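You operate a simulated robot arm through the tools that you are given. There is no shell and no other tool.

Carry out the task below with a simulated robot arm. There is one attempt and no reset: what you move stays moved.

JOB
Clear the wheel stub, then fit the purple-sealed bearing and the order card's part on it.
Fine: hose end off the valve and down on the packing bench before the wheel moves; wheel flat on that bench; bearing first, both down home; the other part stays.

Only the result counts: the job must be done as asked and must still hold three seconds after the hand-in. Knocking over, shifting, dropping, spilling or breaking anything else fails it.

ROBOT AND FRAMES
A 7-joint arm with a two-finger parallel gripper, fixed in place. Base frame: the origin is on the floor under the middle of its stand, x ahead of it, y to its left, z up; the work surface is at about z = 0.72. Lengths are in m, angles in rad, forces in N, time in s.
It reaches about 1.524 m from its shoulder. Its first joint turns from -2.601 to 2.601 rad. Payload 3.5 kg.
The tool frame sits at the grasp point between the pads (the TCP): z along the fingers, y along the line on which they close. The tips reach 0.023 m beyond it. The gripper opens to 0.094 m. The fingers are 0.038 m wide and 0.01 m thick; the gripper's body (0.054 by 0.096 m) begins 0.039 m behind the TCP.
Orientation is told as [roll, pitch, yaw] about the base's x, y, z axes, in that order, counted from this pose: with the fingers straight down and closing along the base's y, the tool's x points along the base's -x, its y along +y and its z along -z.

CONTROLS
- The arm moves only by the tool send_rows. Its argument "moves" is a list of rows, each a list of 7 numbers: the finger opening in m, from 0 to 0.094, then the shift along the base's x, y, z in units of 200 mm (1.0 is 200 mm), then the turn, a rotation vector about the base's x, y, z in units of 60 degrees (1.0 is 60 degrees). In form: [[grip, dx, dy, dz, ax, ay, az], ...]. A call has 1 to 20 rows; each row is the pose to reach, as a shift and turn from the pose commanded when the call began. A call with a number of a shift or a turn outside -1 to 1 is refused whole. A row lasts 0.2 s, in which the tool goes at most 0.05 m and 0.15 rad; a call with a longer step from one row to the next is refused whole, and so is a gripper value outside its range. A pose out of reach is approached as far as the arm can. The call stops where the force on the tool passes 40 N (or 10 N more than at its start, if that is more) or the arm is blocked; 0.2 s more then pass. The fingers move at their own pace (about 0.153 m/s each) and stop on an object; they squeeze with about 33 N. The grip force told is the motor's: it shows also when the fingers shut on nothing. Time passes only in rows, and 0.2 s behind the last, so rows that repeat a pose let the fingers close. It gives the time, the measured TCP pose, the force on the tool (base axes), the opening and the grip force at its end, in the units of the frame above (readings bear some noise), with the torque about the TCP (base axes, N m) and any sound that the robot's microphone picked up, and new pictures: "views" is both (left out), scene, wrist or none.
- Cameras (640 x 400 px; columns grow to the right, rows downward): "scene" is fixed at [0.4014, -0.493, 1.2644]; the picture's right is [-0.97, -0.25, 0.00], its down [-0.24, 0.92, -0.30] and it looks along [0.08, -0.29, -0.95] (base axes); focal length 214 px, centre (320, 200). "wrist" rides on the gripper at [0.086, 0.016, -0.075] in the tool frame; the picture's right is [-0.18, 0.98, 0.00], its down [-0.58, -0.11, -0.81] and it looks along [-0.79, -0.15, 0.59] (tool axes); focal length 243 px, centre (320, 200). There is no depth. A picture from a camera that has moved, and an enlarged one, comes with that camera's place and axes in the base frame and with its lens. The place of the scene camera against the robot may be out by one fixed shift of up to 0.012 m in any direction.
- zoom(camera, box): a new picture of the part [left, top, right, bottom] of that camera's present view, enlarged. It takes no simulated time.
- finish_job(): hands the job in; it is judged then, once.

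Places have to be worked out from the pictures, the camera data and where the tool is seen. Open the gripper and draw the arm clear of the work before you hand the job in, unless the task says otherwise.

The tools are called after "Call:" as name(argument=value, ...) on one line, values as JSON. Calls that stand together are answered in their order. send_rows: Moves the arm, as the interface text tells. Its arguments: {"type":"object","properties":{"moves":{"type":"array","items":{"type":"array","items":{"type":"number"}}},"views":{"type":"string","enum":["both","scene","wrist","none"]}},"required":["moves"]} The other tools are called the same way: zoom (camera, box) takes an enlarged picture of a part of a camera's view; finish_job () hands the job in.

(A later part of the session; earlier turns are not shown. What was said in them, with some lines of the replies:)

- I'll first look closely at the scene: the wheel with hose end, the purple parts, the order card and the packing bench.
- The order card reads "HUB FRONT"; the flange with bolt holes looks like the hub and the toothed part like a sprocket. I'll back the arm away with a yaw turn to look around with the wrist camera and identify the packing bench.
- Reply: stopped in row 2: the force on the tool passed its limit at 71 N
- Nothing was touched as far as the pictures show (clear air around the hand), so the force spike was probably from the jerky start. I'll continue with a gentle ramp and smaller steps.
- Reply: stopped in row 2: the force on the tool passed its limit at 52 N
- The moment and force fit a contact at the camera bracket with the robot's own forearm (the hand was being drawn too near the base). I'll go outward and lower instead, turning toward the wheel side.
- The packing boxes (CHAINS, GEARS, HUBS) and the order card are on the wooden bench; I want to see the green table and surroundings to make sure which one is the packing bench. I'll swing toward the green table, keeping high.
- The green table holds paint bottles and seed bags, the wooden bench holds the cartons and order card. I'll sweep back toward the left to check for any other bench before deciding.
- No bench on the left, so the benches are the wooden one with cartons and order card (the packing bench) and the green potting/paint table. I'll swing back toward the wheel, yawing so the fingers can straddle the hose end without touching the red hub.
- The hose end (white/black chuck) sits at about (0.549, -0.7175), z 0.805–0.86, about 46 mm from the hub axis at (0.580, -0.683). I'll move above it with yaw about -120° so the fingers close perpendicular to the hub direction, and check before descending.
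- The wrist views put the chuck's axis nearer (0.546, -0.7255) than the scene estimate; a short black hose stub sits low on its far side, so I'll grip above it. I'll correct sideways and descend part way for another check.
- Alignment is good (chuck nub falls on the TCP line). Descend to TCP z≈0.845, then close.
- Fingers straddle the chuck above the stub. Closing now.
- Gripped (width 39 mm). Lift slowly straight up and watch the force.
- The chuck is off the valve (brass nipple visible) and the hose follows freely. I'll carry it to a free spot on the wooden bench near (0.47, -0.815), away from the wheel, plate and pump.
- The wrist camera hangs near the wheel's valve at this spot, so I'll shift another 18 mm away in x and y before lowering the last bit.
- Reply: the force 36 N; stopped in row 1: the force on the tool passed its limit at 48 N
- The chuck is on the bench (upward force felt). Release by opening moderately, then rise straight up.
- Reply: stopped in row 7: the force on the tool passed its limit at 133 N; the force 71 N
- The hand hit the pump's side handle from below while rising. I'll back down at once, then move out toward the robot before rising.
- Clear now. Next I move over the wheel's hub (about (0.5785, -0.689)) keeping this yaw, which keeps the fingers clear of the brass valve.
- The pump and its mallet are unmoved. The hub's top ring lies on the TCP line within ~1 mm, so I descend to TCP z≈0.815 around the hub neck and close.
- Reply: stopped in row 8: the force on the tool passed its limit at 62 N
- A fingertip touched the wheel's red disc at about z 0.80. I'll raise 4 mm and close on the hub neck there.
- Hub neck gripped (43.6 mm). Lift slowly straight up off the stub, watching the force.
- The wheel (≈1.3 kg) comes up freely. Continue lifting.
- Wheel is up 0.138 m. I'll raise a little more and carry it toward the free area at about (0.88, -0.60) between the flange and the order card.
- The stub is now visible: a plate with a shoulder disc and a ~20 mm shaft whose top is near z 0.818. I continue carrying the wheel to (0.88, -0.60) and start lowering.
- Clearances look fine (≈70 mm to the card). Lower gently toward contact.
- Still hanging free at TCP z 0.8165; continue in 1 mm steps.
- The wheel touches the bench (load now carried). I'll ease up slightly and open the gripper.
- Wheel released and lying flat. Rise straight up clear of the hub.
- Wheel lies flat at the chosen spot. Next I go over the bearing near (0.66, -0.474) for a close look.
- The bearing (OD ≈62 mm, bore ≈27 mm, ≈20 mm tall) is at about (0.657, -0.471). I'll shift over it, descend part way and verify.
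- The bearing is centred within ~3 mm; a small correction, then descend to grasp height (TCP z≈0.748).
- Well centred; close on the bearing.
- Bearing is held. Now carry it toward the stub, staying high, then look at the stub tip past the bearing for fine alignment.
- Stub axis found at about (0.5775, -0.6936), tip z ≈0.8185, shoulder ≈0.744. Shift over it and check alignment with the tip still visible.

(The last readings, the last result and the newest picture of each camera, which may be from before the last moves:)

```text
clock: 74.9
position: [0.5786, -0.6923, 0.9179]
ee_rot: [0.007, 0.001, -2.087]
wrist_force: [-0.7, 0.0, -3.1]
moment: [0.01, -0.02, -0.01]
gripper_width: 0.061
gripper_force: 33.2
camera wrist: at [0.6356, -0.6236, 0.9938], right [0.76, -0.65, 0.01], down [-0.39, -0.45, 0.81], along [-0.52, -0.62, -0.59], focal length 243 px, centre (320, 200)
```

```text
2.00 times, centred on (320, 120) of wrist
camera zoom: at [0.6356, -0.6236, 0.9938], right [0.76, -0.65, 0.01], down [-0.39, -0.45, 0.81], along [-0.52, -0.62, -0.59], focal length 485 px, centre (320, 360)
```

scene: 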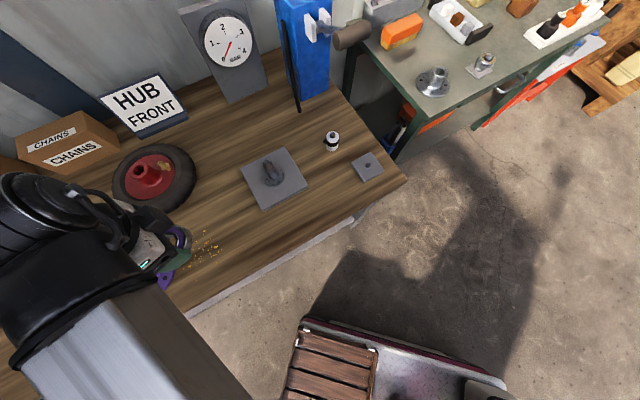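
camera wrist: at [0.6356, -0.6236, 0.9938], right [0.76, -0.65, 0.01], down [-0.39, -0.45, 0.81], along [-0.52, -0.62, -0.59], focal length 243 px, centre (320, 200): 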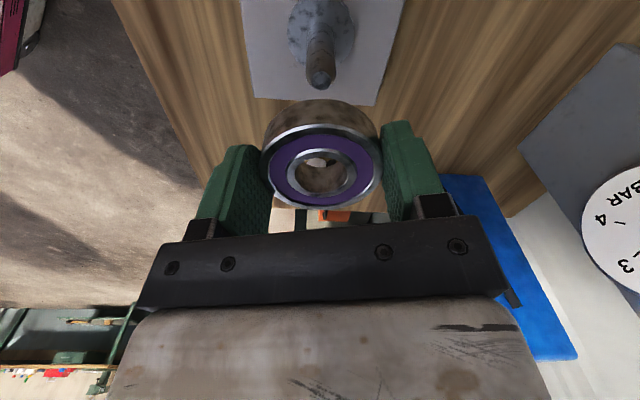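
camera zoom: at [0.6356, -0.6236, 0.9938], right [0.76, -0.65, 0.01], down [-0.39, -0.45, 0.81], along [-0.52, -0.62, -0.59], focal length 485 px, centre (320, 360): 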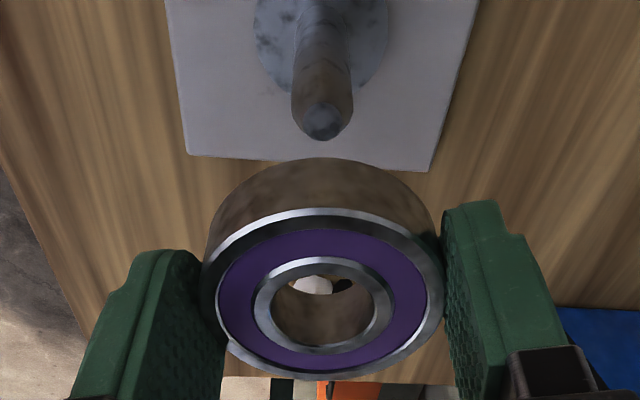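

Alignment is within about 1 mm. Descend onto the stub slowly.

Call:
send_rows(moves=[[0.0, 0, 0, -0.05, 0, 0, 0], [0.0, 0, 0, -0.13, 0, 0, 0], [0.0, 0, 0, -0.22, 0, 0, 0], [0.0, 0, 0, -0.29, 0, 0, 0], [0.0, 0, 0, -0.33, 0, 0, 0], [0.0, 0, 0, -0.36, 0, 0, 0], [0.0, 0, 0, -0.39, 0, 0, 0], [0.0, 0, 0, -0.42, 0, 0, 0], [0.0, 0, 0, -0.45, 0, 0, 0]], views="both")

```text
clock: 76.9
position: [0.5799, -0.6909, 0.8292]
ee_rot: [0.006, 0.0, -2.087]
wrist_force: [2.8, 9.8, 1.1]
moment: [0.28, -0.07, 0.0]
gripper_width: 0.0606
gripper_force: 33.2
camera wrist: at [0.6356, -0.6229, 0.9041], right [0.76, -0.65, 0.01], down [-0.39, -0.45, 0.81], along [-0.52, -0.62, -0.59], focal length 243 px, centre (320, 200)
```

scene: 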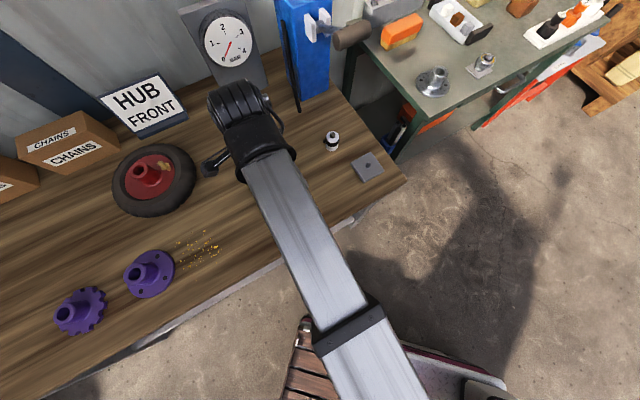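
wrist: 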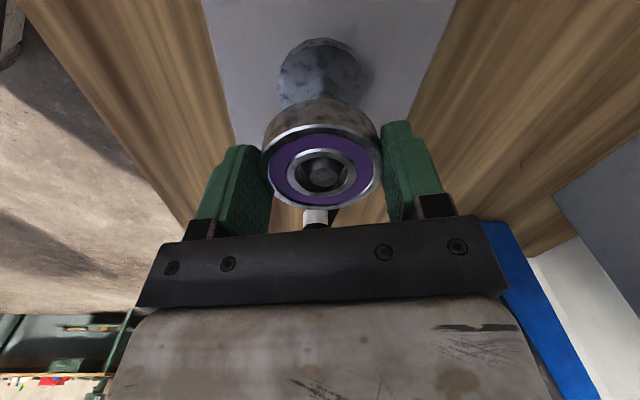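

Call:
zoom(camera="wrist", box=[250, 90, 400, 215])

```text
3.20 times, centred on (325, 152) of wrist
camera zoom: at [0.6356, -0.6229, 0.9041], right [0.76, -0.65, 0.01], down [-0.39, -0.45, 0.81], along [-0.52, -0.62, -0.59], focal length 776 px, centre (304, 352)
```

zoom: 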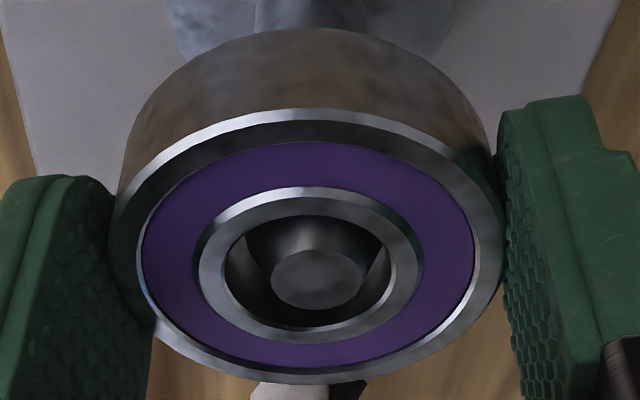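

The shaft is inside the bore; a side force of ~10 N toward +y says the bearing should move about 2 mm that way. Adjust to relieve it.

Call:
send_rows(moves=[[0.0, 0.002, 0.005, 0, 0, 0, 0], [0.0, 0.004, 0.009, 0, 0, 0, 0], [0.0, 0.004, 0.009, 0, 0, 0, 0]], views="none")

```text
clock: 77.7
position: [0.581, -0.6906, 0.8285]
ee_rot: [0.006, -0.003, -2.089]
wrist_force: [-0.7, 0.3, -2.8]
moment: [0.02, -0.01, 0.0]
gripper_width: 0.0609
gripper_force: 33.1
```

Side force gone. Nudge 1 mm further the same way to sit mid-clearance and continue down.

Call:
send_rows(moves=[[0.0, 0.002, 0.005, -0.01, 0, 0, 0], [0.0, 0.002, 0.005, -0.03, 0, 0, 0], [0.0, 0.002, 0.005, -0.06, 0, 0, 0], [0.0, 0.002, 0.005, -0.09, 0, 0, 0], [0.0, 0.002, 0.005, -0.12, 0, 0, 0], [0.0, 0.002, 0.005, -0.15, 0, 0, 0], [0.0, 0.002, 0.005, -0.18, 0, 0, 0], [0.0, 0.002, 0.005, -0.21, 0, 0, 0]], views="wrist")

```text
clock: 79.5
position: [0.5794, -0.6896, 0.788]
ee_rot: [0.007, 0.001, -2.088]
wrist_force: [3.8, -4.8, -0.5]
moment: [-0.05, -0.04, 0.02]
gripper_width: 0.0605
gripper_force: 33.3
camera wrist: at [0.6367, -0.6209, 0.8626], right [0.76, -0.65, 0.01], down [-0.39, -0.45, 0.81], along [-0.52, -0.62, -0.59], focal length 243 px, centre (320, 200)
```

wrist: 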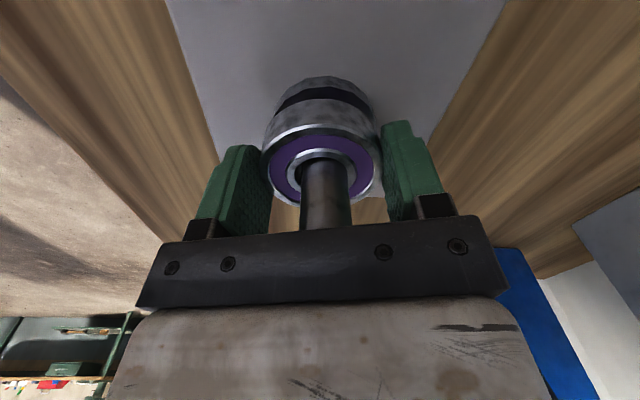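

The shaft is long: with this grip the palm would reach the shaft's tip about 8–10 mm before the bearing seats. I'll relieve the side force, lower a few mm more, then let the bearing slide down the shaft and finish by pushing it home with the fingertips.

Call:
send_rows(moves=[[0.0, 0.003, -0.003, -0.005, 0, 0, 0], [0.0, 0.005, -0.005, -0.012, 0, 0, 0], [0.0, 0.005, -0.005, -0.02, 0, 0, 0], [0.0, 0.005, -0.005, -0.02, 0, 0, 0]], views="wrist")

Call:
zoom(camera="wrist", box=[220, 60, 420, 230])

```text
clock: 80.5
position: [0.5796, -0.6894, 0.7868]
ee_rot: [0.008, -0.002, -2.087]
wrist_force: [-1.9, 2.9, 12.6]
moment: [-0.09, -0.01, 0.03]
gripper_width: 0.0608
gripper_force: 32.8
stopped in row 4: the force on the tool passed its limit at 42 N (the readings are from after the stop); the commanded pose is now the measured one
camera wrist: at [0.6369, -0.6209, 0.8609], right [0.76, -0.65, 0.01], down [-0.39, -0.45, 0.81], along [-0.52, -0.62, -0.59], focal length 243 px, centre (320, 200)
```

wrist: 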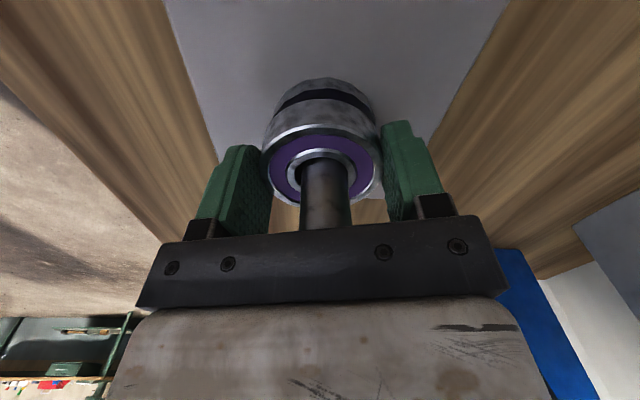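

```text
2.35 times, centred on (320, 145) of wrist
camera zoom: at [0.6369, -0.6209, 0.8609], right [0.76, -0.65, 0.01], down [-0.39, -0.45, 0.81], along [-0.52, -0.62, -0.59], focal length 571 px, centre (320, 329)
```

zoom: 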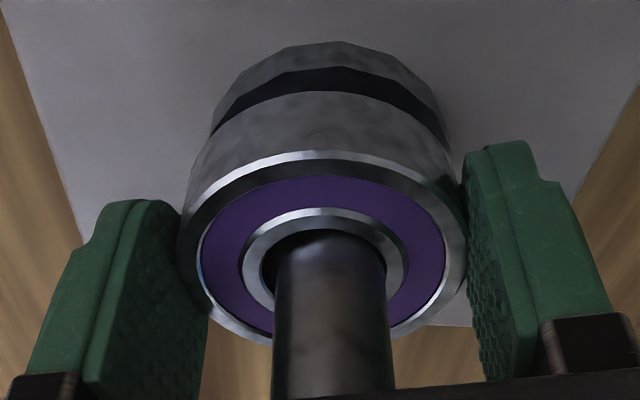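

The palm has met the shaft tip; the bearing still hangs ~8 mm above the shoulder. Raise 2 mm and open gently so it slides down the shaft.

Call:
send_rows(moves=[[0.0, 0, 0, 0.006, 0, 0, 0], [0.0, 0, 0, 0.01, 0, 0, 0], [0.063, 0, 0, 0.01, 0, 0, 0], [0.066, 0, 0, 0.01, 0, 0, 0], [0.072, 0, 0, 0.01, 0, 0, 0], [0.08, 0, 0, 0.01, 0, 0, 0], [0.08, 0, 0, 0.01, 0, 0, 0]], views="both")

Call:
zoom(camera="wrist", box=[220, 40, 420, 230])

```text
clock: 82.1
position: [0.581, -0.6898, 0.7872]
ee_rot: [0.008, -0.002, -2.087]
wrist_force: [-0.6, -0.3, -0.7]
moment: [0.0, 0.02, 0.0]
gripper_width: 0.08
gripper_force: 0.1
camera wrist: at [0.6375, -0.6211, 0.8617], right [0.76, -0.65, 0.01], down [-0.39, -0.45, 0.81], along [-0.52, -0.62, -0.59], focal length 243 px, centre (320, 200)
```

scene: 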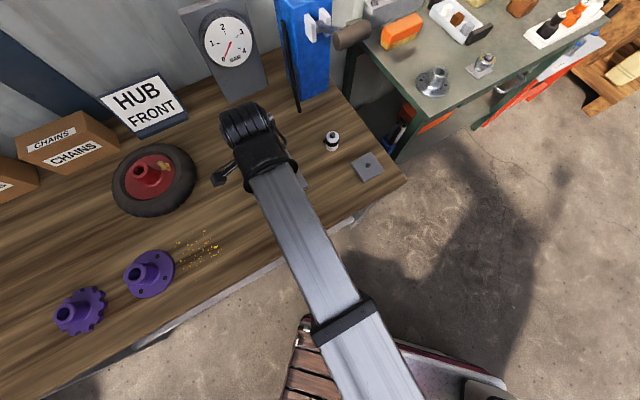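
wrist: 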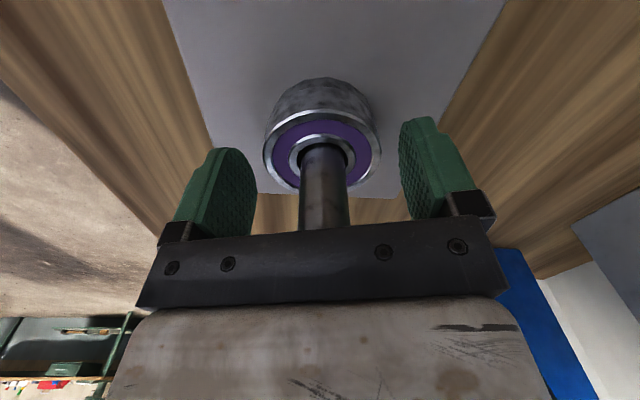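

```text
2.11 times, centred on (320, 135) of wrist
camera zoom: at [0.6375, -0.6211, 0.8617], right [0.76, -0.65, 0.01], down [-0.39, -0.45, 0.81], along [-0.52, -0.62, -0.59], focal length 511 px, centre (320, 337)
```

zoom: 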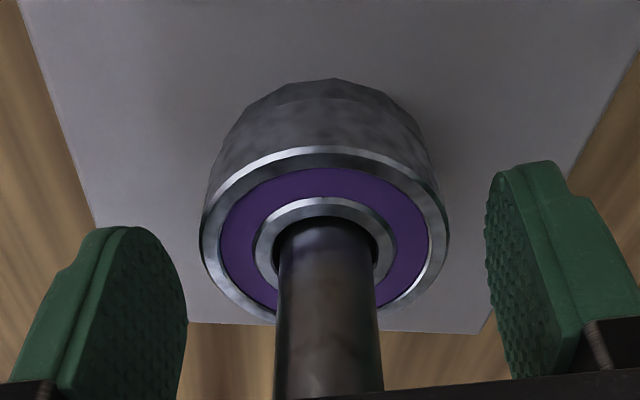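

The bearing slid down flush onto the shoulder (gap gone). Rise clear and inspect.

Call:
send_rows(moves=[[0.08, 0, 0, 0.03, 0, 0, 0], [0.08, 0, 0, 0.1, 0, 0, 0], [0.08, 0, 0, 0.2, 0, 0, 0], [0.08, 0, 0, 0.32, 0, 0, 0], [0.08, 0, 0, 0.45, 0, 0, 0], [0.08, 0, 0, 0.58, 0, 0, 0], [0.08, 0, 0, 0.7, 0, 0, 0], [0.08, 0, 0, 0.8, 0, 0, 0], [0.08, 0, 0, 0.85, 0, 0, 0]], views="wrist")

Call:
zoom(camera="wrist", box=[240, 0, 400, 110])

```text
clock: 84.1
position: [0.5821, -0.6889, 0.9575]
ee_rot: [0.009, -0.003, -2.087]
wrist_force: [0.4, -0.9, 0.0]
moment: [0.0, -0.03, 0.02]
gripper_width: 0.08
gripper_force: 0.1
camera wrist: at [0.6381, -0.6205, 1.033], right [0.76, -0.65, 0.01], down [-0.39, -0.45, 0.81], along [-0.52, -0.62, -0.59], focal length 243 px, centre (320, 200)
```

wrist: 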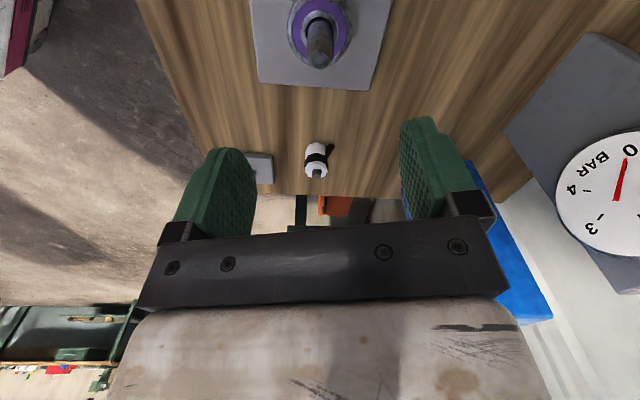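

```text
3.64 times, centred on (320, 55) of wrist
camera zoom: at [0.6381, -0.6205, 1.033], right [0.76, -0.65, 0.01], down [-0.39, -0.45, 0.81], along [-0.52, -0.62, -0.59], focal length 882 px, centre (320, 727)
```

zoom: 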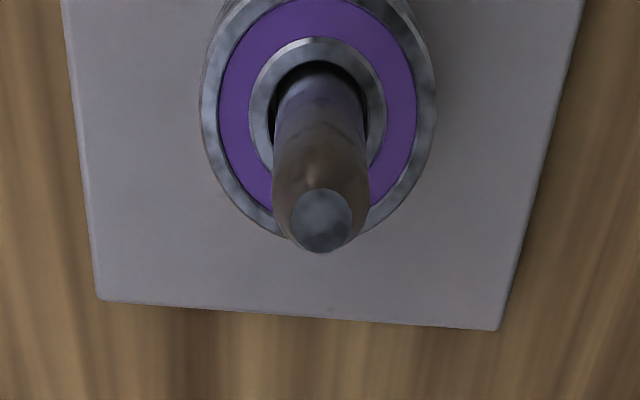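

Bearing is seated around the shaft. From several views the stub axis is (0.580, -0.690) with tip z≈0.8255. Next I go to the flanged hub (order card's "HUB FRONT").

Call:
send_rows(moves=[[0.08, 0.04, 0.05, 0.0, 0, 0, 0], [0.08, 0.12, 0.16, 0.02, 0, 0, 0], [0.08, 0.22, 0.3, 0.03, 0, 0, 0], [0.08, 0.33, 0.45, 0.03, 0, 0, 0], [0.08, 0.44, 0.6, 0.03, 0, 0, 0], [0.08, 0.54, 0.74, 0.03, 0, 0, 0], [0.08, 0.61, 0.85, 0.03, 0, 0, 0], [0.08, 0.66, 0.93, 0.03, 0, 0, 0], [0.08, 0.68, 0.97, 0.03, 0, 0, 0]], views="none")

Call:
send_rows(moves=[[0.08, 0.03, 0.04, 0.0, 0, 0, 0], [0.08, 0.09, 0.12, 0.0, 0, 0, 0], [0.08, 0.17, 0.24, -0.02, 0, 0, 0], [0.08, 0.24, 0.36, -0.04, 0, 0, 0], [0.08, 0.3, 0.46, -0.06, 0, 0, 0], [0.08, 0.34, 0.54, -0.06, 0, 0, 0], [0.08, 0.345, 0.57, -0.06, 0, 0, 0]], views="both")

```text
clock: 86.1
position: [0.7164, -0.4951, 0.9632]
ee_rot: [0.009, 0.0, -2.088]
wrist_force: [-0.5, 0.4, 0.0]
moment: [-0.02, -0.03, 0.0]
gripper_width: 0.08
gripper_force: 0.1
```

```text
clock: 87.7
position: [0.7861, -0.3817, 0.9504]
ee_rot: [0.008, -0.001, -2.086]
wrist_force: [0.5, 0.8, 0.0]
moment: [0.01, 0.0, 0.0]
gripper_width: 0.0798
gripper_force: 0.1
camera wrist: at [0.8429, -0.3134, 1.0256], right [0.76, -0.65, 0.01], down [-0.39, -0.45, 0.81], along [-0.52, -0.62, -0.59], focal length 243 px, centre (320, 200)
```

scene: 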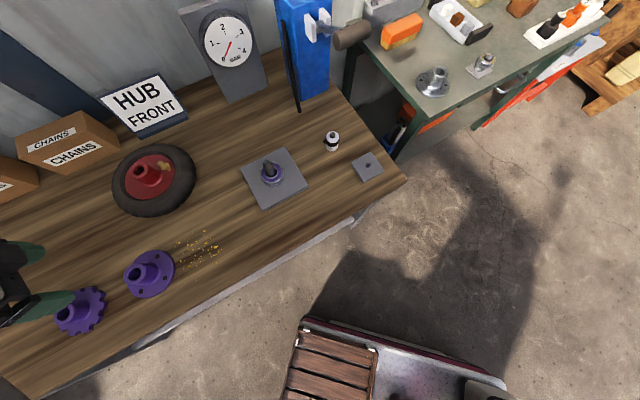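
wrist: 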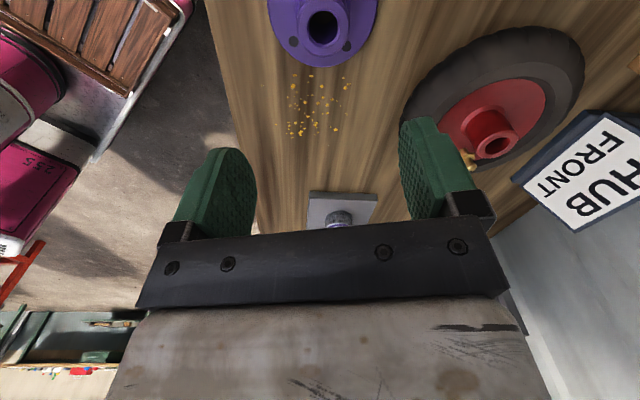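

Call:
zoom(camera="wrist", box=[250, 0, 400, 90])

Call:
zoom(camera="scene", box=[100, 230, 220, 310])

Call:
zoom(camera="scene", box=[235, 140, 315, 215])

```text
4.27 times, centred on (325, 45) of wrist
camera zoom: at [0.8429, -0.3134, 1.0256], right [0.76, -0.65, 0.01], down [-0.39, -0.45, 0.81], along [-0.52, -0.62, -0.59], focal length 1035 px, centre (299, 861)
```

zoom: 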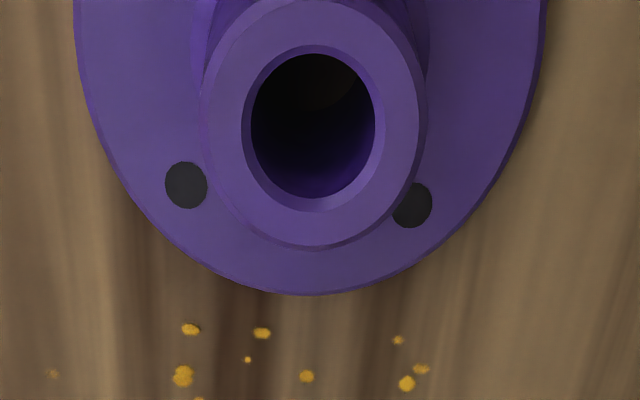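

```text
5.00 times, centred on (160, 270) of scene
camera zoom: at [0.4014, -0.493, 1.2644], right [-0.97, -0.25, 0.0], down [-0.24, 0.92, -0.3], along [0.08, -0.29, -0.95], focal length 1072 px, centre (1120, -150)
```

zoom: 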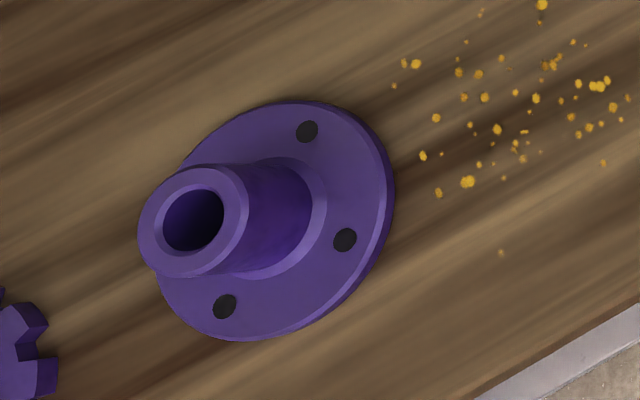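

```text
5.33 times, centred on (275, 178) of scene
camera zoom: at [0.4014, -0.493, 1.2644], right [-0.97, -0.25, 0.0], down [-0.24, 0.92, -0.3], along [0.08, -0.29, -0.95], focal length 1144 px, centre (560, 320)
```

zoom: 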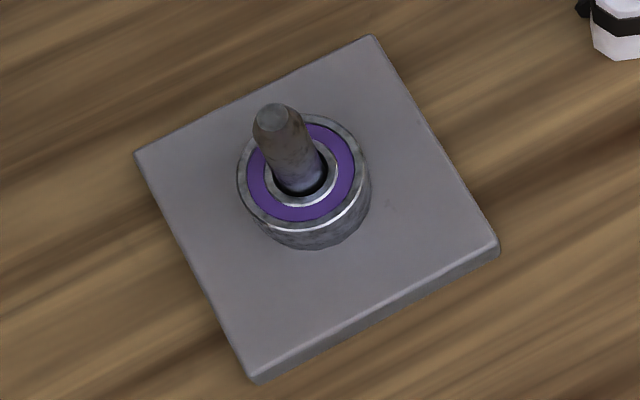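

Call:
send_rows(moves=[[0.08, 0.01, 0.005, -0.05, 0, 0, 0], [0.08, 0.02, 0.01, -0.15, 0, 0, 0], [0.08, 0.025, 0.013, -0.27, 0, 0, 0], [0.08, 0.025, 0.013, -0.36, 0, 0, 0], [0.08, 0.025, 0.013, -0.4, 0, 0, 0], [0.08, 0.025, 0.013, -0.4, 0, 0, 0]], views="wrist")

Call:
zoom(camera="wrist", box=[220, 0, 420, 130])

```text
clock: 89.1
position: [0.7896, -0.3791, 0.8708]
ee_rot: [0.008, -0.001, -2.088]
wrist_force: [0.0, 1.1, 1.3]
moment: [-0.01, 0.02, -0.01]
gripper_width: 0.08
gripper_force: 0.1
camera wrist: at [0.8466, -0.3114, 0.9463], right [0.76, -0.65, 0.01], down [-0.39, -0.45, 0.81], along [-0.52, -0.62, -0.59], focal length 243 px, centre (320, 200)
```

wrist: 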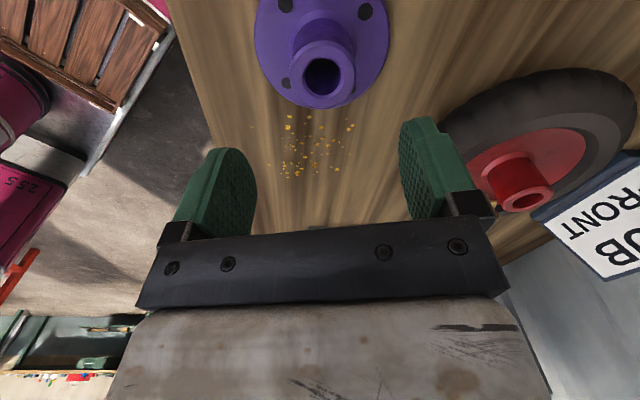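

```text
3.08 times, centred on (320, 65) of wrist
camera zoom: at [0.8466, -0.3114, 0.9463], right [0.76, -0.65, 0.01], down [-0.39, -0.45, 0.81], along [-0.52, -0.62, -0.59], focal length 746 px, centre (320, 615)
```

zoom: 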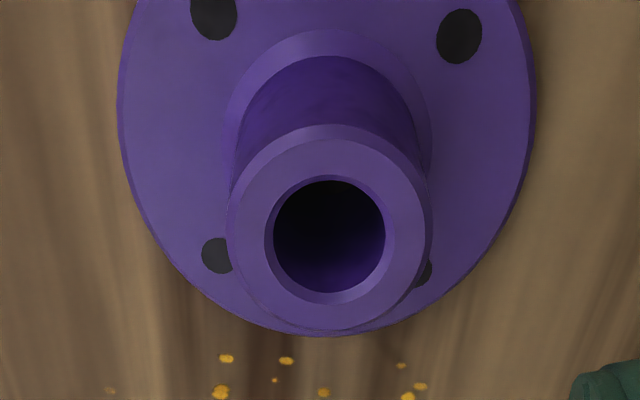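

The hub's neck top is at about (0.7906, -0.381, 0.773), neck ≈48 mm, bore ≈26 mm. Descend around the neck to TCP z≈0.765.

Call:
send_rows(moves=[[0.08, 0.005, -0.0095, -0.05, 0, 0, 0], [0.08, 0.005, -0.0095, -0.14, 0, 0, 0], [0.08, 0.005, -0.0095, -0.25, 0, 0, 0], [0.08, 0.005, -0.0095, -0.36, 0, 0, 0], [0.08, 0.005, -0.0095, -0.44, 0, 0, 0], [0.08, 0.005, -0.0095, -0.49, 0, 0, 0], [0.08, 0.005, -0.0095, -0.51, 0, 0, 0], [0.08, 0.005, -0.0095, -0.525, 0, 0, 0]], views="wrist")

```text
clock: 90.9
position: [0.792, -0.381, 0.7652]
ee_rot: [0.008, 0.0, -2.087]
wrist_force: [0.6, -0.2, 0.2]
moment: [0.0, -0.01, -0.01]
gripper_width: 0.0802
gripper_force: 0.2
camera wrist: at [0.8488, -0.3122, 0.8412], right [0.76, -0.65, 0.01], down [-0.39, -0.45, 0.81], along [-0.52, -0.62, -0.59], focal length 243 px, centre (320, 200)
```

wrist: 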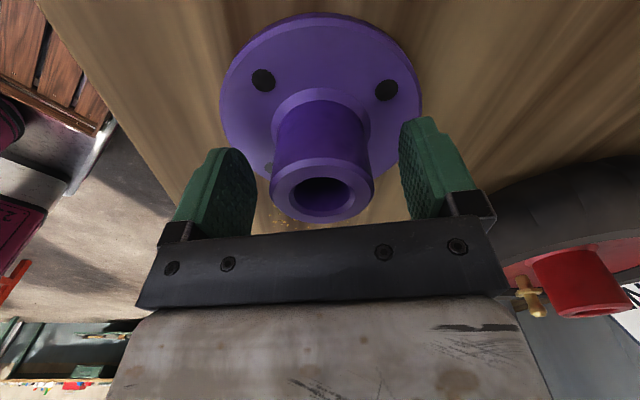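

Call:
send_rows(moves=[[0.07, 0, 0, 0, 0, 0, 0], [0.06, 0, 0, 0, 0, 0, 0], [0.05, 0, 0, 0, 0, 0, 0], [0.03, 0, 0, 0, 0, 0, 0], [0.0, 0, 0, 0, 0, 0, 0], [0.0, 0, 0, 0, 0, 0, 0]], views="wrist")

Call:
zoom(camera="wrist", box=[220, 0, 440, 230])

```text
clock: 92.3
position: [0.7924, -0.38, 0.7665]
ee_rot: [0.009, -0.001, -2.086]
wrist_force: [1.9, -1.7, 0.8]
moment: [0.27, 0.43, 0.06]
gripper_width: 0.0476
gripper_force: 33.2
camera wrist: at [0.8489, -0.3123, 0.8414], right [0.76, -0.65, 0.01], down [-0.39, -0.45, 0.81], along [-0.52, -0.62, -0.59], focal length 243 px, centre (320, 200)
```

wrist: 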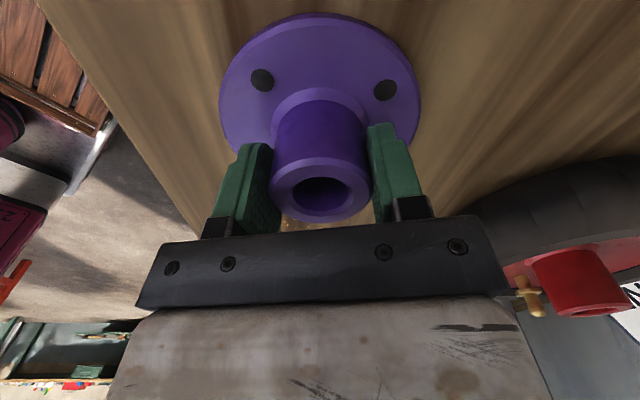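

```text
1.74 times, centred on (330, 115) of wrist
camera zoom: at [0.8489, -0.3123, 0.8414], right [0.76, -0.65, 0.01], down [-0.39, -0.45, 0.81], along [-0.52, -0.62, -0.59], focal length 422 px, centre (303, 348)
```

zoom: 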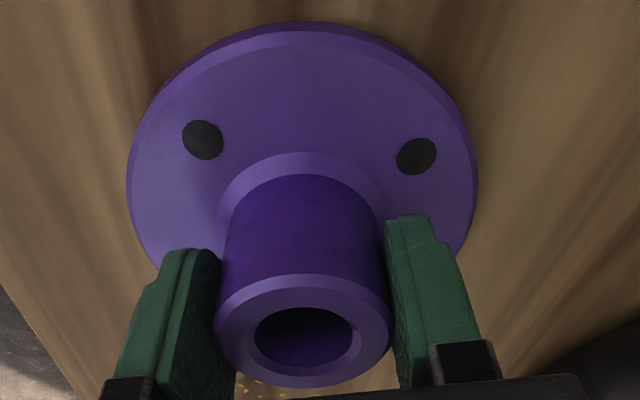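

Hub gripped and centred on the TCP. Lift it.

Call:
send_rows(moves=[[0.0, 0, 0, 0.02, 0, 0, 0], [0.0, 0, 0, 0.07, 0, 0, 0], [0.0, 0, 0, 0.16, 0, 0, 0], [0.0, 0, 0, 0.28, 0, 0, 0], [0.0, 0, 0, 0.42, 0, 0, 0], [0.0, 0, 0, 0.56, 0, 0, 0], [0.0, 0, 0, 0.7, 0, 0, 0], [0.0, 0, 0, 0.84, 0, 0, 0], [0.0, 0, 0, 0.94, 0, 0, 0], [0.0, 0, 0, 1.0, 0, 0, 0]], views="both")

```text
clock: 94.5
position: [0.7922, -0.381, 0.966]
ee_rot: [0.007, -0.003, -2.088]
wrist_force: [0.2, 0.2, -11.6]
moment: [0.01, -0.02, -0.01]
gripper_width: 0.0474
gripper_force: 32.9
camera wrist: at [0.8486, -0.3128, 1.041], right [0.76, -0.65, 0.01], down [-0.39, -0.45, 0.81], along [-0.52, -0.62, -0.59], focal length 243 px, centre (320, 200)
```

scene: 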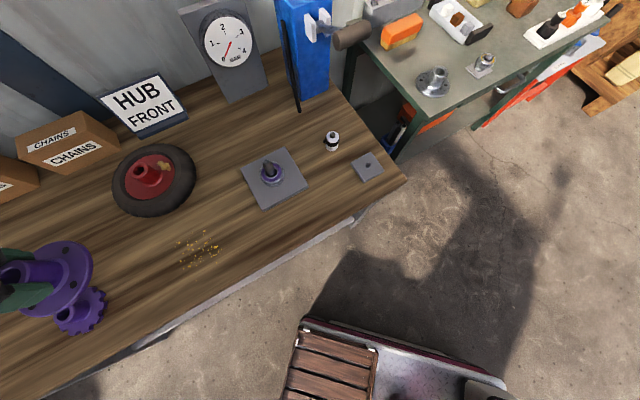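
wrist: 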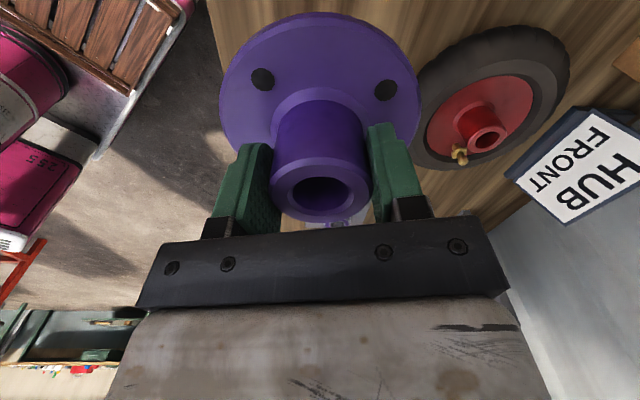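

The hub (≈1.2 kg) is held firmly. Carry it over to the stub at the same height.

Call:
send_rows(moves=[[0.0, -0.03, -0.04, 0.0, 0, 0, 0], [0.0, -0.09, -0.13, 0.02, 0, 0, 0], [0.0, -0.17, -0.25, 0.04, 0, 0, 0], [0.0, -0.26, -0.38, 0.05, 0, 0, 0], [0.0, -0.35, -0.51, 0.05, 0, 0, 0], [0.0, -0.44, -0.64, 0.05, 0, 0, 0], [0.0, -0.53, -0.77, 0.05, 0, 0, 0], [0.0, -0.6, -0.87, 0.05, 0, 0, 0], [0.0, -0.64, -0.93, 0.05, 0, 0, 0], [0.0, -0.65, -0.95, 0.05, 0, 0, 0]], views="none")

Call:
send_rows(moves=[[0.0, -0.02, -0.03, 0.0, 0, 0, 0], [0.0, -0.08, -0.11, 0.0, 0, 0, 0], [0.0, -0.16, -0.23, 0.0, 0, 0, 0], [0.0, -0.25, -0.36, 0.0, 0, 0, 0], [0.0, -0.33, -0.47, 0.0, 0, 0, 0], [0.0, -0.38, -0.55, 0.0, 0, 0, 0], [0.0, -0.41, -0.595, 0.0, 0, 0, 0], [0.0, -0.41, -0.6, 0.0, 0, 0, 0]], views="both")

```text
clock: 96.7
position: [0.663, -0.5703, 0.9738]
ee_rot: [0.006, -0.003, -2.086]
wrist_force: [-0.8, -0.1, -11.4]
moment: [0.02, 0.0, 0.03]
gripper_width: 0.0475
gripper_force: 32.4
```

```text
clock: 98.5
position: [0.5794, -0.6899, 0.9755]
ee_rot: [0.008, -0.002, -2.086]
wrist_force: [0.3, -0.1, -11.5]
moment: [-0.01, -0.02, 0.02]
gripper_width: 0.0474
gripper_force: 33.0
camera wrist: at [0.6365, -0.6226, 1.051], right [0.76, -0.65, 0.01], down [-0.39, -0.45, 0.81], along [-0.52, -0.62, -0.59], focal length 243 px, centre (320, 200)
```

scene: 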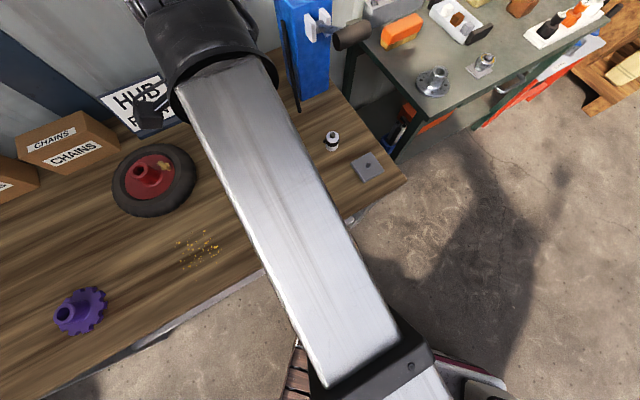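
wrist: 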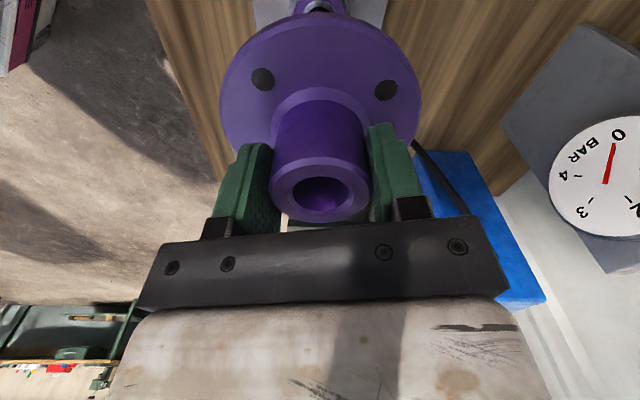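

Positioned over the stub axis. Descend until just above the tip, then slowly engage with force monitoring.

Call:
send_rows(moves=[[0.0, 0, 0, -0.05, 0, 0, 0], [0.0, 0, 0, -0.14, 0, 0, 0], [0.0, 0, 0, -0.26, 0, 0, 0], [0.0, 0, 0, -0.37, 0, 0, 0], [0.0, 0, 0, -0.44, 0, 0, 0], [0.0, 0, 0, -0.48, 0, 0, 0], [0.0, 0, 0, -0.5, 0, 0, 0]], views="none")

Call:
send_rows(moves=[[0.0, 0, 0, -0.015, 0, 0, 0], [0.0, 0, 0, -0.03, 0, 0, 0], [0.0, 0, 0, -0.045, 0, 0, 0], [0.0, 0, 0, -0.06, 0, 0, 0]], views="wrist")

```text
clock: 100.1
position: [0.5801, -0.6922, 0.8747]
ee_rot: [0.007, -0.003, -2.088]
wrist_force: [0.0, -0.2, -10.6]
moment: [-0.01, -0.02, 0.01]
gripper_width: 0.0475
gripper_force: 33.4
```

```text
clock: 101.1
position: [0.5797, -0.691, 0.863]
ee_rot: [0.009, -0.003, -2.087]
wrist_force: [0.4, 1.0, -11.0]
moment: [0.01, 0.03, -0.01]
gripper_width: 0.0475
gripper_force: 33.0
camera wrist: at [0.6373, -0.623, 0.938], right [0.76, -0.65, 0.01], down [-0.39, -0.45, 0.81], along [-0.52, -0.62, -0.59], focal length 243 px, centre (320, 200)
```

wrist: 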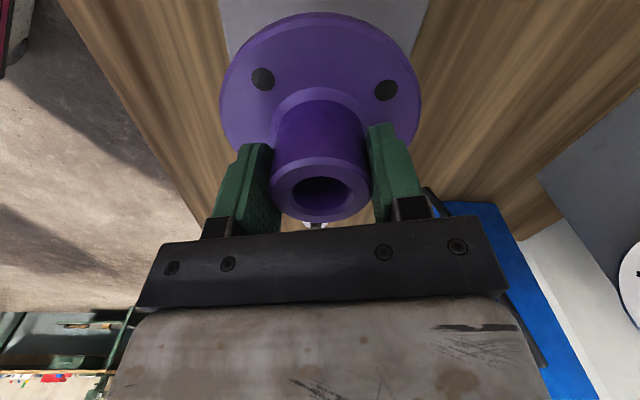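

The hub bottom is already below the tip height with no contact force, so the shaft has entered. Continue slowly.

Call:
send_rows(moves=[[0.0, 0, 0, -0.015, 0, 0, 0], [0.0, 0, 0, -0.03, 0, 0, 0], [0.0, 0, 0, -0.05, 0, 0, 0], [0.0, 0, 0, -0.07, 0, 0, 0], [0.0, 0, 0, -0.09, 0, 0, 0]], views="none")

```text
clock: 102.3
position: [0.5808, -0.6916, 0.8462]
ee_rot: [0.009, -0.002, -2.088]
wrist_force: [0.1, -0.3, -10.0]
moment: [0.03, 0.01, -0.01]
gripper_width: 0.0473
gripper_force: 33.3
```

Call:
send_rows(moves=[[0.0, 0, 0, -0.015, 0, 0, 0], [0.0, 0, 0, -0.03, 0, 0, 0], [0.0, 0, 0, -0.05, 0, 0, 0], [0.0, 0, 0, -0.07, 0, 0, 0], [0.0, 0, 0, -0.085, 0, 0, 0]], views="wrist")

Call:
zoom(camera="wrist", box=[220, 0, 440, 230])

```text
clock: 103.5
position: [0.58, -0.6912, 0.8279]
ee_rot: [0.007, -0.002, -2.089]
wrist_force: [0.4, 1.5, -11.3]
moment: [-0.02, 0.0, 0.01]
gripper_width: 0.0473
gripper_force: 33.2
camera wrist: at [0.6362, -0.6227, 0.9032], right [0.76, -0.65, 0.01], down [-0.39, -0.45, 0.81], along [-0.52, -0.62, -0.59], focal length 243 px, centre (320, 200)
```

wrist: 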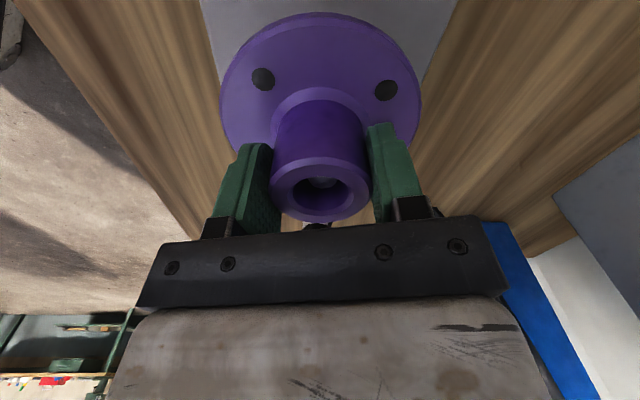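

```text
1.74 times, centred on (330, 115) of wrist
camera zoom: at [0.6362, -0.6227, 0.9032], right [0.76, -0.65, 0.01], down [-0.39, -0.45, 0.81], along [-0.52, -0.62, -0.59], focal length 422 px, centre (303, 348)
```

zoom: 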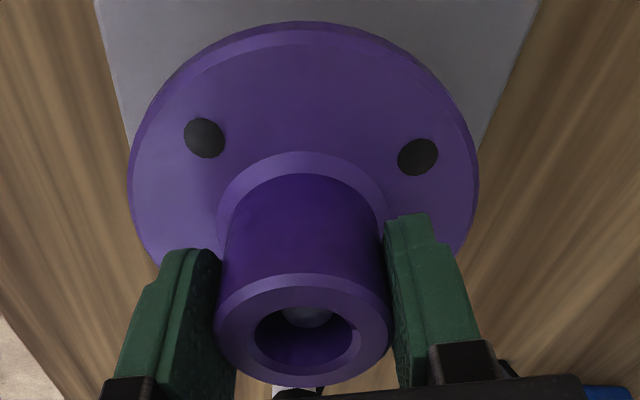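

The shaft tip is visible centred in the hub's bore. Lower the last ~10 mm in small steps until it seats on the bearing.

Call:
send_rows(moves=[[0.0, 0, 0, -0.01, 0, 0, 0], [0.0, 0, 0, -0.02, 0, 0, 0], [0.0, 0, 0, -0.03, 0, 0, 0], [0.0, 0, 0, -0.035, 0, 0, 0]], views="none")

```text
clock: 104.5
position: [0.5792, -0.6915, 0.8205]
ee_rot: [0.007, -0.003, -2.086]
wrist_force: [-0.2, -0.3, -10.2]
moment: [0.01, 0.0, -0.03]
gripper_width: 0.0475
gripper_force: 33.3
```

Call:
send_rows(moves=[[0.0, 0, 0, -0.005, 0, 0, 0], [0.0, 0, 0, -0.01, 0, 0, 0], [0.0, 0, 0, -0.015, 0, 0, 0]], views="none")

```text
clock: 105.3
position: [0.5796, -0.6929, 0.8187]
ee_rot: [0.006, -0.002, -2.088]
wrist_force: [0.3, 0.0, -11.0]
moment: [0.04, 0.02, -0.01]
gripper_width: 0.0474
gripper_force: 33.0
```

Call:
send_rows(moves=[[0.0, 0, 0, -0.005, 0, 0, 0], [0.0, 0, 0, -0.01, 0, 0, 0], [0.0, 0, 0, -0.015, 0, 0, 0]], views="none")

```text
clock: 106.1
position: [0.5796, -0.6912, 0.8168]
ee_rot: [0.009, -0.002, -2.086]
wrist_force: [-1.8, 0.4, 3.5]
moment: [0.28, 0.39, 0.05]
gripper_width: 0.0477
gripper_force: 33.6
```

Contact with the bearing. One more half-millimetre push to confirm it is home.

Call:
send_rows(moves=[[0.0, 0, 0, -0.003, 0, 0, 0], [0.0, 0, 0, -0.005, 0, 0, 0]], views="wrist")

Call:
zoom(camera="wrist", box=[200, 0, 440, 230])

```text
clock: 106.7
position: [0.5797, -0.6917, 0.8172]
ee_rot: [0.009, -0.002, -2.087]
wrist_force: [-0.1, -0.5, 19.6]
moment: [0.5, 0.58, 0.08]
gripper_width: 0.0474
gripper_force: 33.0
camera wrist: at [0.6367, -0.6229, 0.8915], right [0.76, -0.65, 0.01], down [-0.39, -0.45, 0.81], along [-0.52, -0.62, -0.59], focal length 243 px, centre (320, 200)
```

wrist: 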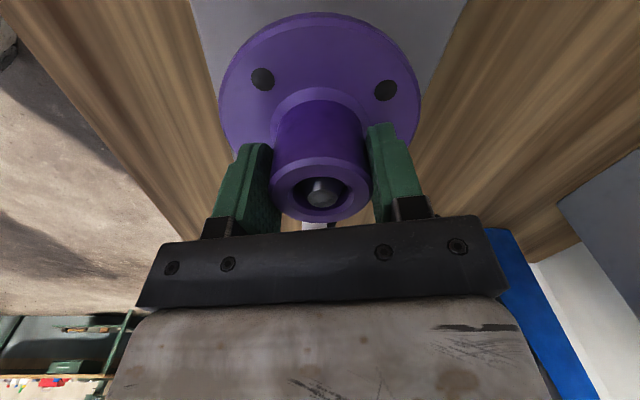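

```text
1.74 times, centred on (320, 115) of wrist
camera zoom: at [0.6367, -0.6229, 0.8915], right [0.76, -0.65, 0.01], down [-0.39, -0.45, 0.81], along [-0.52, -0.62, -0.59], focal length 422 px, centre (320, 348)
```

zoom: 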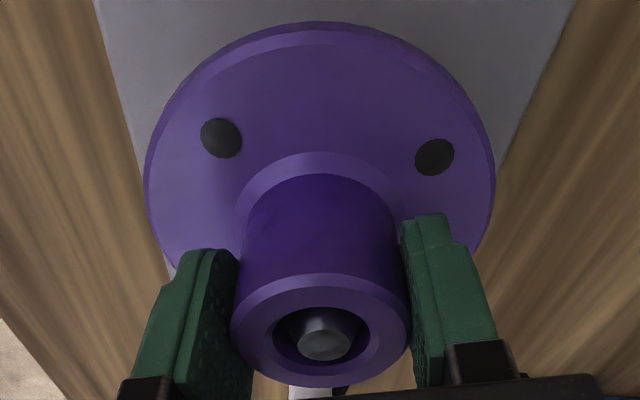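

Seated: contact height matches bearing on shoulder. Ease off, open, and rise straight up.

Call:
send_rows(moves=[[0.0, 0, 0, 0.004, 0, 0, 0], [0.05, 0, 0, 0.006, 0, 0, 0], [0.06, 0, 0, 0.006, 0, 0, 0], [0.07, 0, 0, 0.006, 0, 0, 0], [0.08, 0, 0, 0.006, 0, 0, 0], [0.08, 0, 0, 0.006, 0, 0, 0]], views="wrist")

Call:
send_rows(moves=[[0.08, 0, 0, 0.03, 0, 0, 0], [0.08, 0, 0, 0.1, 0, 0, 0], [0.08, 0, 0, 0.2, 0, 0, 0], [0.08, 0, 0, 0.32, 0, 0, 0], [0.08, 0, 0, 0.45, 0, 0, 0], [0.08, 0, 0, 0.58, 0, 0, 0], [0.08, 0, 0, 0.7, 0, 0, 0], [0.08, 0, 0, 0.78, 0, 0, 0], [0.08, 0, 0, 0.8, 0, 0, 0]], views="both")

```text
clock: 108.1
position: [0.5806, -0.691, 0.8165]
ee_rot: [0.008, -0.003, -2.089]
wrist_force: [1.1, -0.5, -0.8]
moment: [-0.01, 0.04, 0.01]
gripper_width: 0.0799
gripper_force: 0.0
camera wrist: at [0.6368, -0.6226, 0.8915], right [0.76, -0.65, 0.01], down [-0.39, -0.45, 0.81], along [-0.52, -0.62, -0.59], focal length 243 px, centre (320, 200)
```

wrist: 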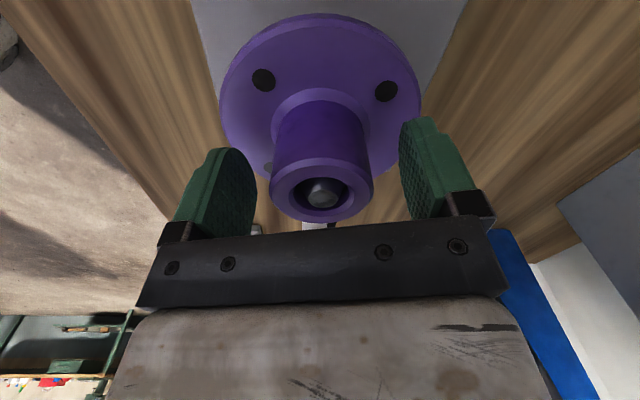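

```text
clock: 110.1
position: [0.5791, -0.6899, 0.977]
ee_rot: [0.007, -0.003, -2.086]
wrist_force: [0.2, 0.2, 0.6]
moment: [-0.01, 0.02, 0.0]
gripper_width: 0.0799
gripper_force: 0.0
camera wrist: at [0.636, -0.6224, 1.0516], right [0.76, -0.65, 0.01], down [-0.39, -0.45, 0.81], along [-0.52, -0.62, -0.59], focal length 243 px, centre (320, 200)
```

scene: 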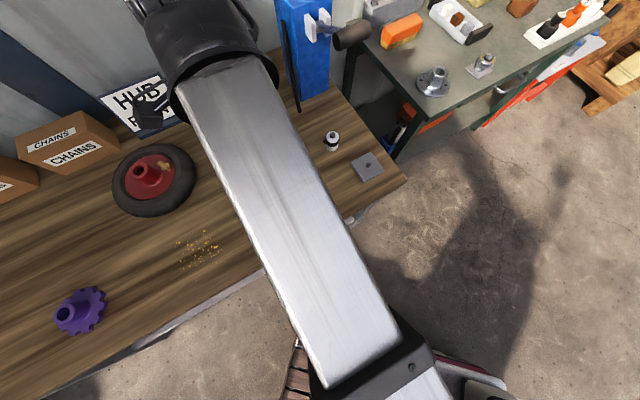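
wrist: 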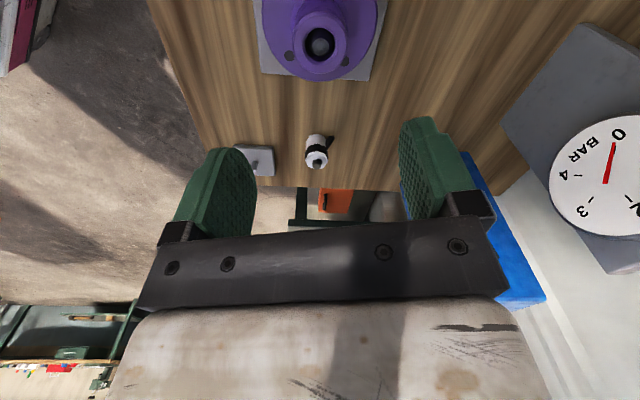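

Both parts are on the stub. Draw the arm clear and take a final look at the whole scene.

Call:
send_rows(moves=[[0.08, 0.04, 0.06, 0.0, 0, 0, 0], [0.08, 0.12, 0.17, 0.02, 0, 0, 0], [0.08, 0.22, 0.3, 0.04, 0, 0, 0], [0.08, 0.33, 0.45, 0.05, 0, 0, 0], [0.08, 0.44, 0.6, 0.05, 0, 0, 0], [0.08, 0.55, 0.75, 0.05, 0, 0, 0], [0.08, 0.64, 0.87, 0.05, 0, 0, 0], [0.08, 0.7, 0.95, 0.05, 0, 0, 0], [0.08, 0.72, 1.0, 0.05, 0, 0, 0]], views="none")

Call:
send_rows(moves=[[0.08, 0.03, 0.05, 0.0, 0, 0, 0], [0.08, 0.08, 0.14, 0.0, 0, 0, 0], [0.08, 0.15, 0.26, 0.0, 0, 0, 0], [0.08, 0.22, 0.38, 0.0, 0, 0, 0], [0.08, 0.3, 0.5, 0.0, 0, 0, 0], [0.08, 0.36, 0.6, 0.0, 0, 0, 0], [0.08, 0.4, 0.66, 0.0, 0, 0, 0], [0.08, 0.41, 0.68, 0.0, 0, 0, 0]], views="both")

Call:
zoom(camera="scene", box=[220, 110, 400, 220])

Call:
zoom(camera="scene", box=[0, 100, 220, 350])

Call:
zoom(camera="scene", box=[180, 0, 480, 130])

```text
clock: 112.1
position: [0.724, -0.4915, 0.9865]
ee_rot: [0.009, -0.003, -2.086]
wrist_force: [-0.1, 0.6, -0.1]
moment: [-0.01, -0.03, -0.02]
gripper_width: 0.08
gripper_force: 0.0
```

```text
clock: 113.9
position: [0.8064, -0.3548, 0.9862]
ee_rot: [0.006, 0.0, -2.088]
wrist_force: [1.1, 0.5, 0.1]
moment: [-0.01, -0.01, -0.01]
gripper_width: 0.0799
gripper_force: 0.1
camera wrist: at [0.8632, -0.2863, 1.0611], right [0.76, -0.65, 0.01], down [-0.39, -0.45, 0.81], along [-0.52, -0.62, -0.59], focal length 243 px, centre (320, 200)
```

scene: 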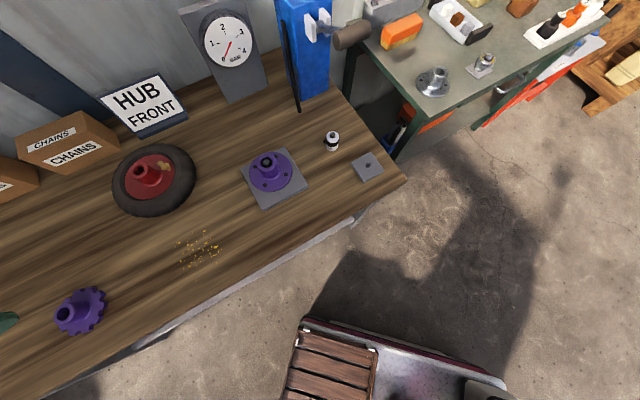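
wrist: 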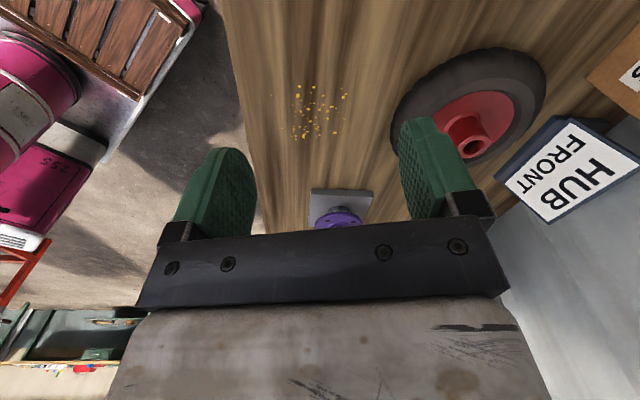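

```text
3.56 times, centred on (310, 165) of scene
camera zoom: at [0.4014, -0.493, 1.2644], right [-0.97, -0.25, 0.0], down [-0.24, 0.92, -0.3], along [0.08, -0.29, -0.95], focal length 763 px, centre (356, 324)
```

zoom: 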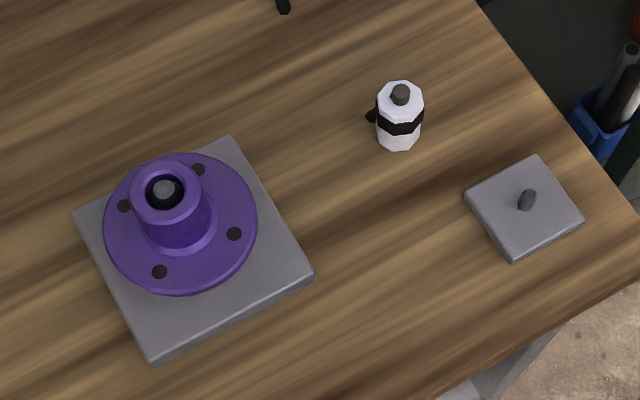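

```text
1.60 times, centred on (110, 225) of scene
camera zoom: at [0.4014, -0.493, 1.2644], right [-0.97, -0.25, 0.0], down [-0.24, 0.92, -0.3], along [0.08, -0.29, -0.95], focal length 343 px, centre (656, 160)
```

zoom: 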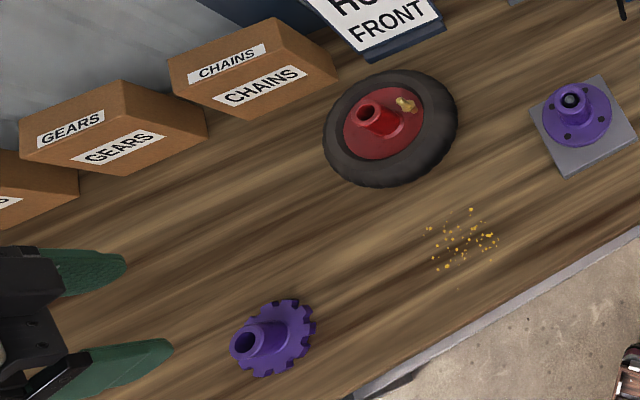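

```text
2.13 times, centred on (330, 65) of scene
camera zoom: at [0.4014, -0.493, 1.2644], right [-0.97, -0.25, 0.0], down [-0.24, 0.92, -0.3], along [0.08, -0.29, -0.95], focal length 458 px, centre (299, 488)
```

zoom: 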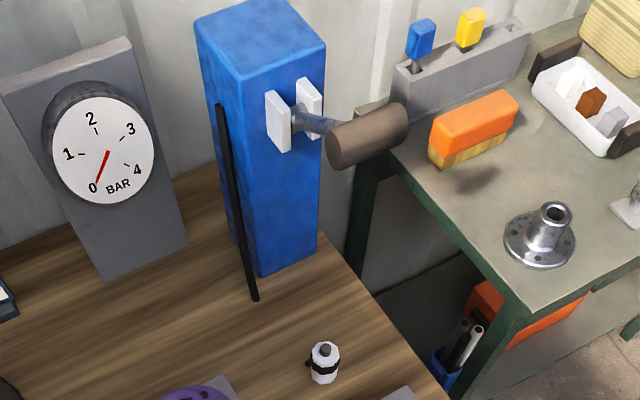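

The final pictures check out:
- The bearing and flanged hub are seated on the stub.
- The wheel lies flat on the wooden packing bench, and the hose end stands on it.
- The sprocket, pump, mallet and plates are where they were.

The gripper is open and the arm is clear, so I'm handing the job in.

Call:
finish_job()

```text
The job is handed in.
```

The job is handed in: the wheel stub is cleared, with the purple-sealed bearing on it and the flanged hub on top of that.

- **Hose end:** I took it off the valve and stood it on the packing bench before touching the wheel.
- **Wheel:** It lies flat on the packing bench between the stub and the order card.
- **Bearing:** It sits flush on the stub's shoulder. The gripper palm reached the shaft tip first, so I released the bearing a few millimetres above the shoulder and it slid down the shaft.
- **Order card's part:** The card reads "HUB FRONT", so I fitted the flange with bolt holes. I lowered it onto the bearing until it stopped and stayed put under a light push.
- **Other part:** The purple sprocket was not touched.

- **Which bench:** No bench is labelled as the packing bench. I took it to be the wooden one, because the cartons and the order card are on it; the green table holds paint and seed bags.
- **Bumped mallet:** After setting the hose end down, the hand pushed up against the mallet clipped to the blue pump, at about 133 N. I backed off straight away. In later pictures the pump and mallet are in the same place as before.
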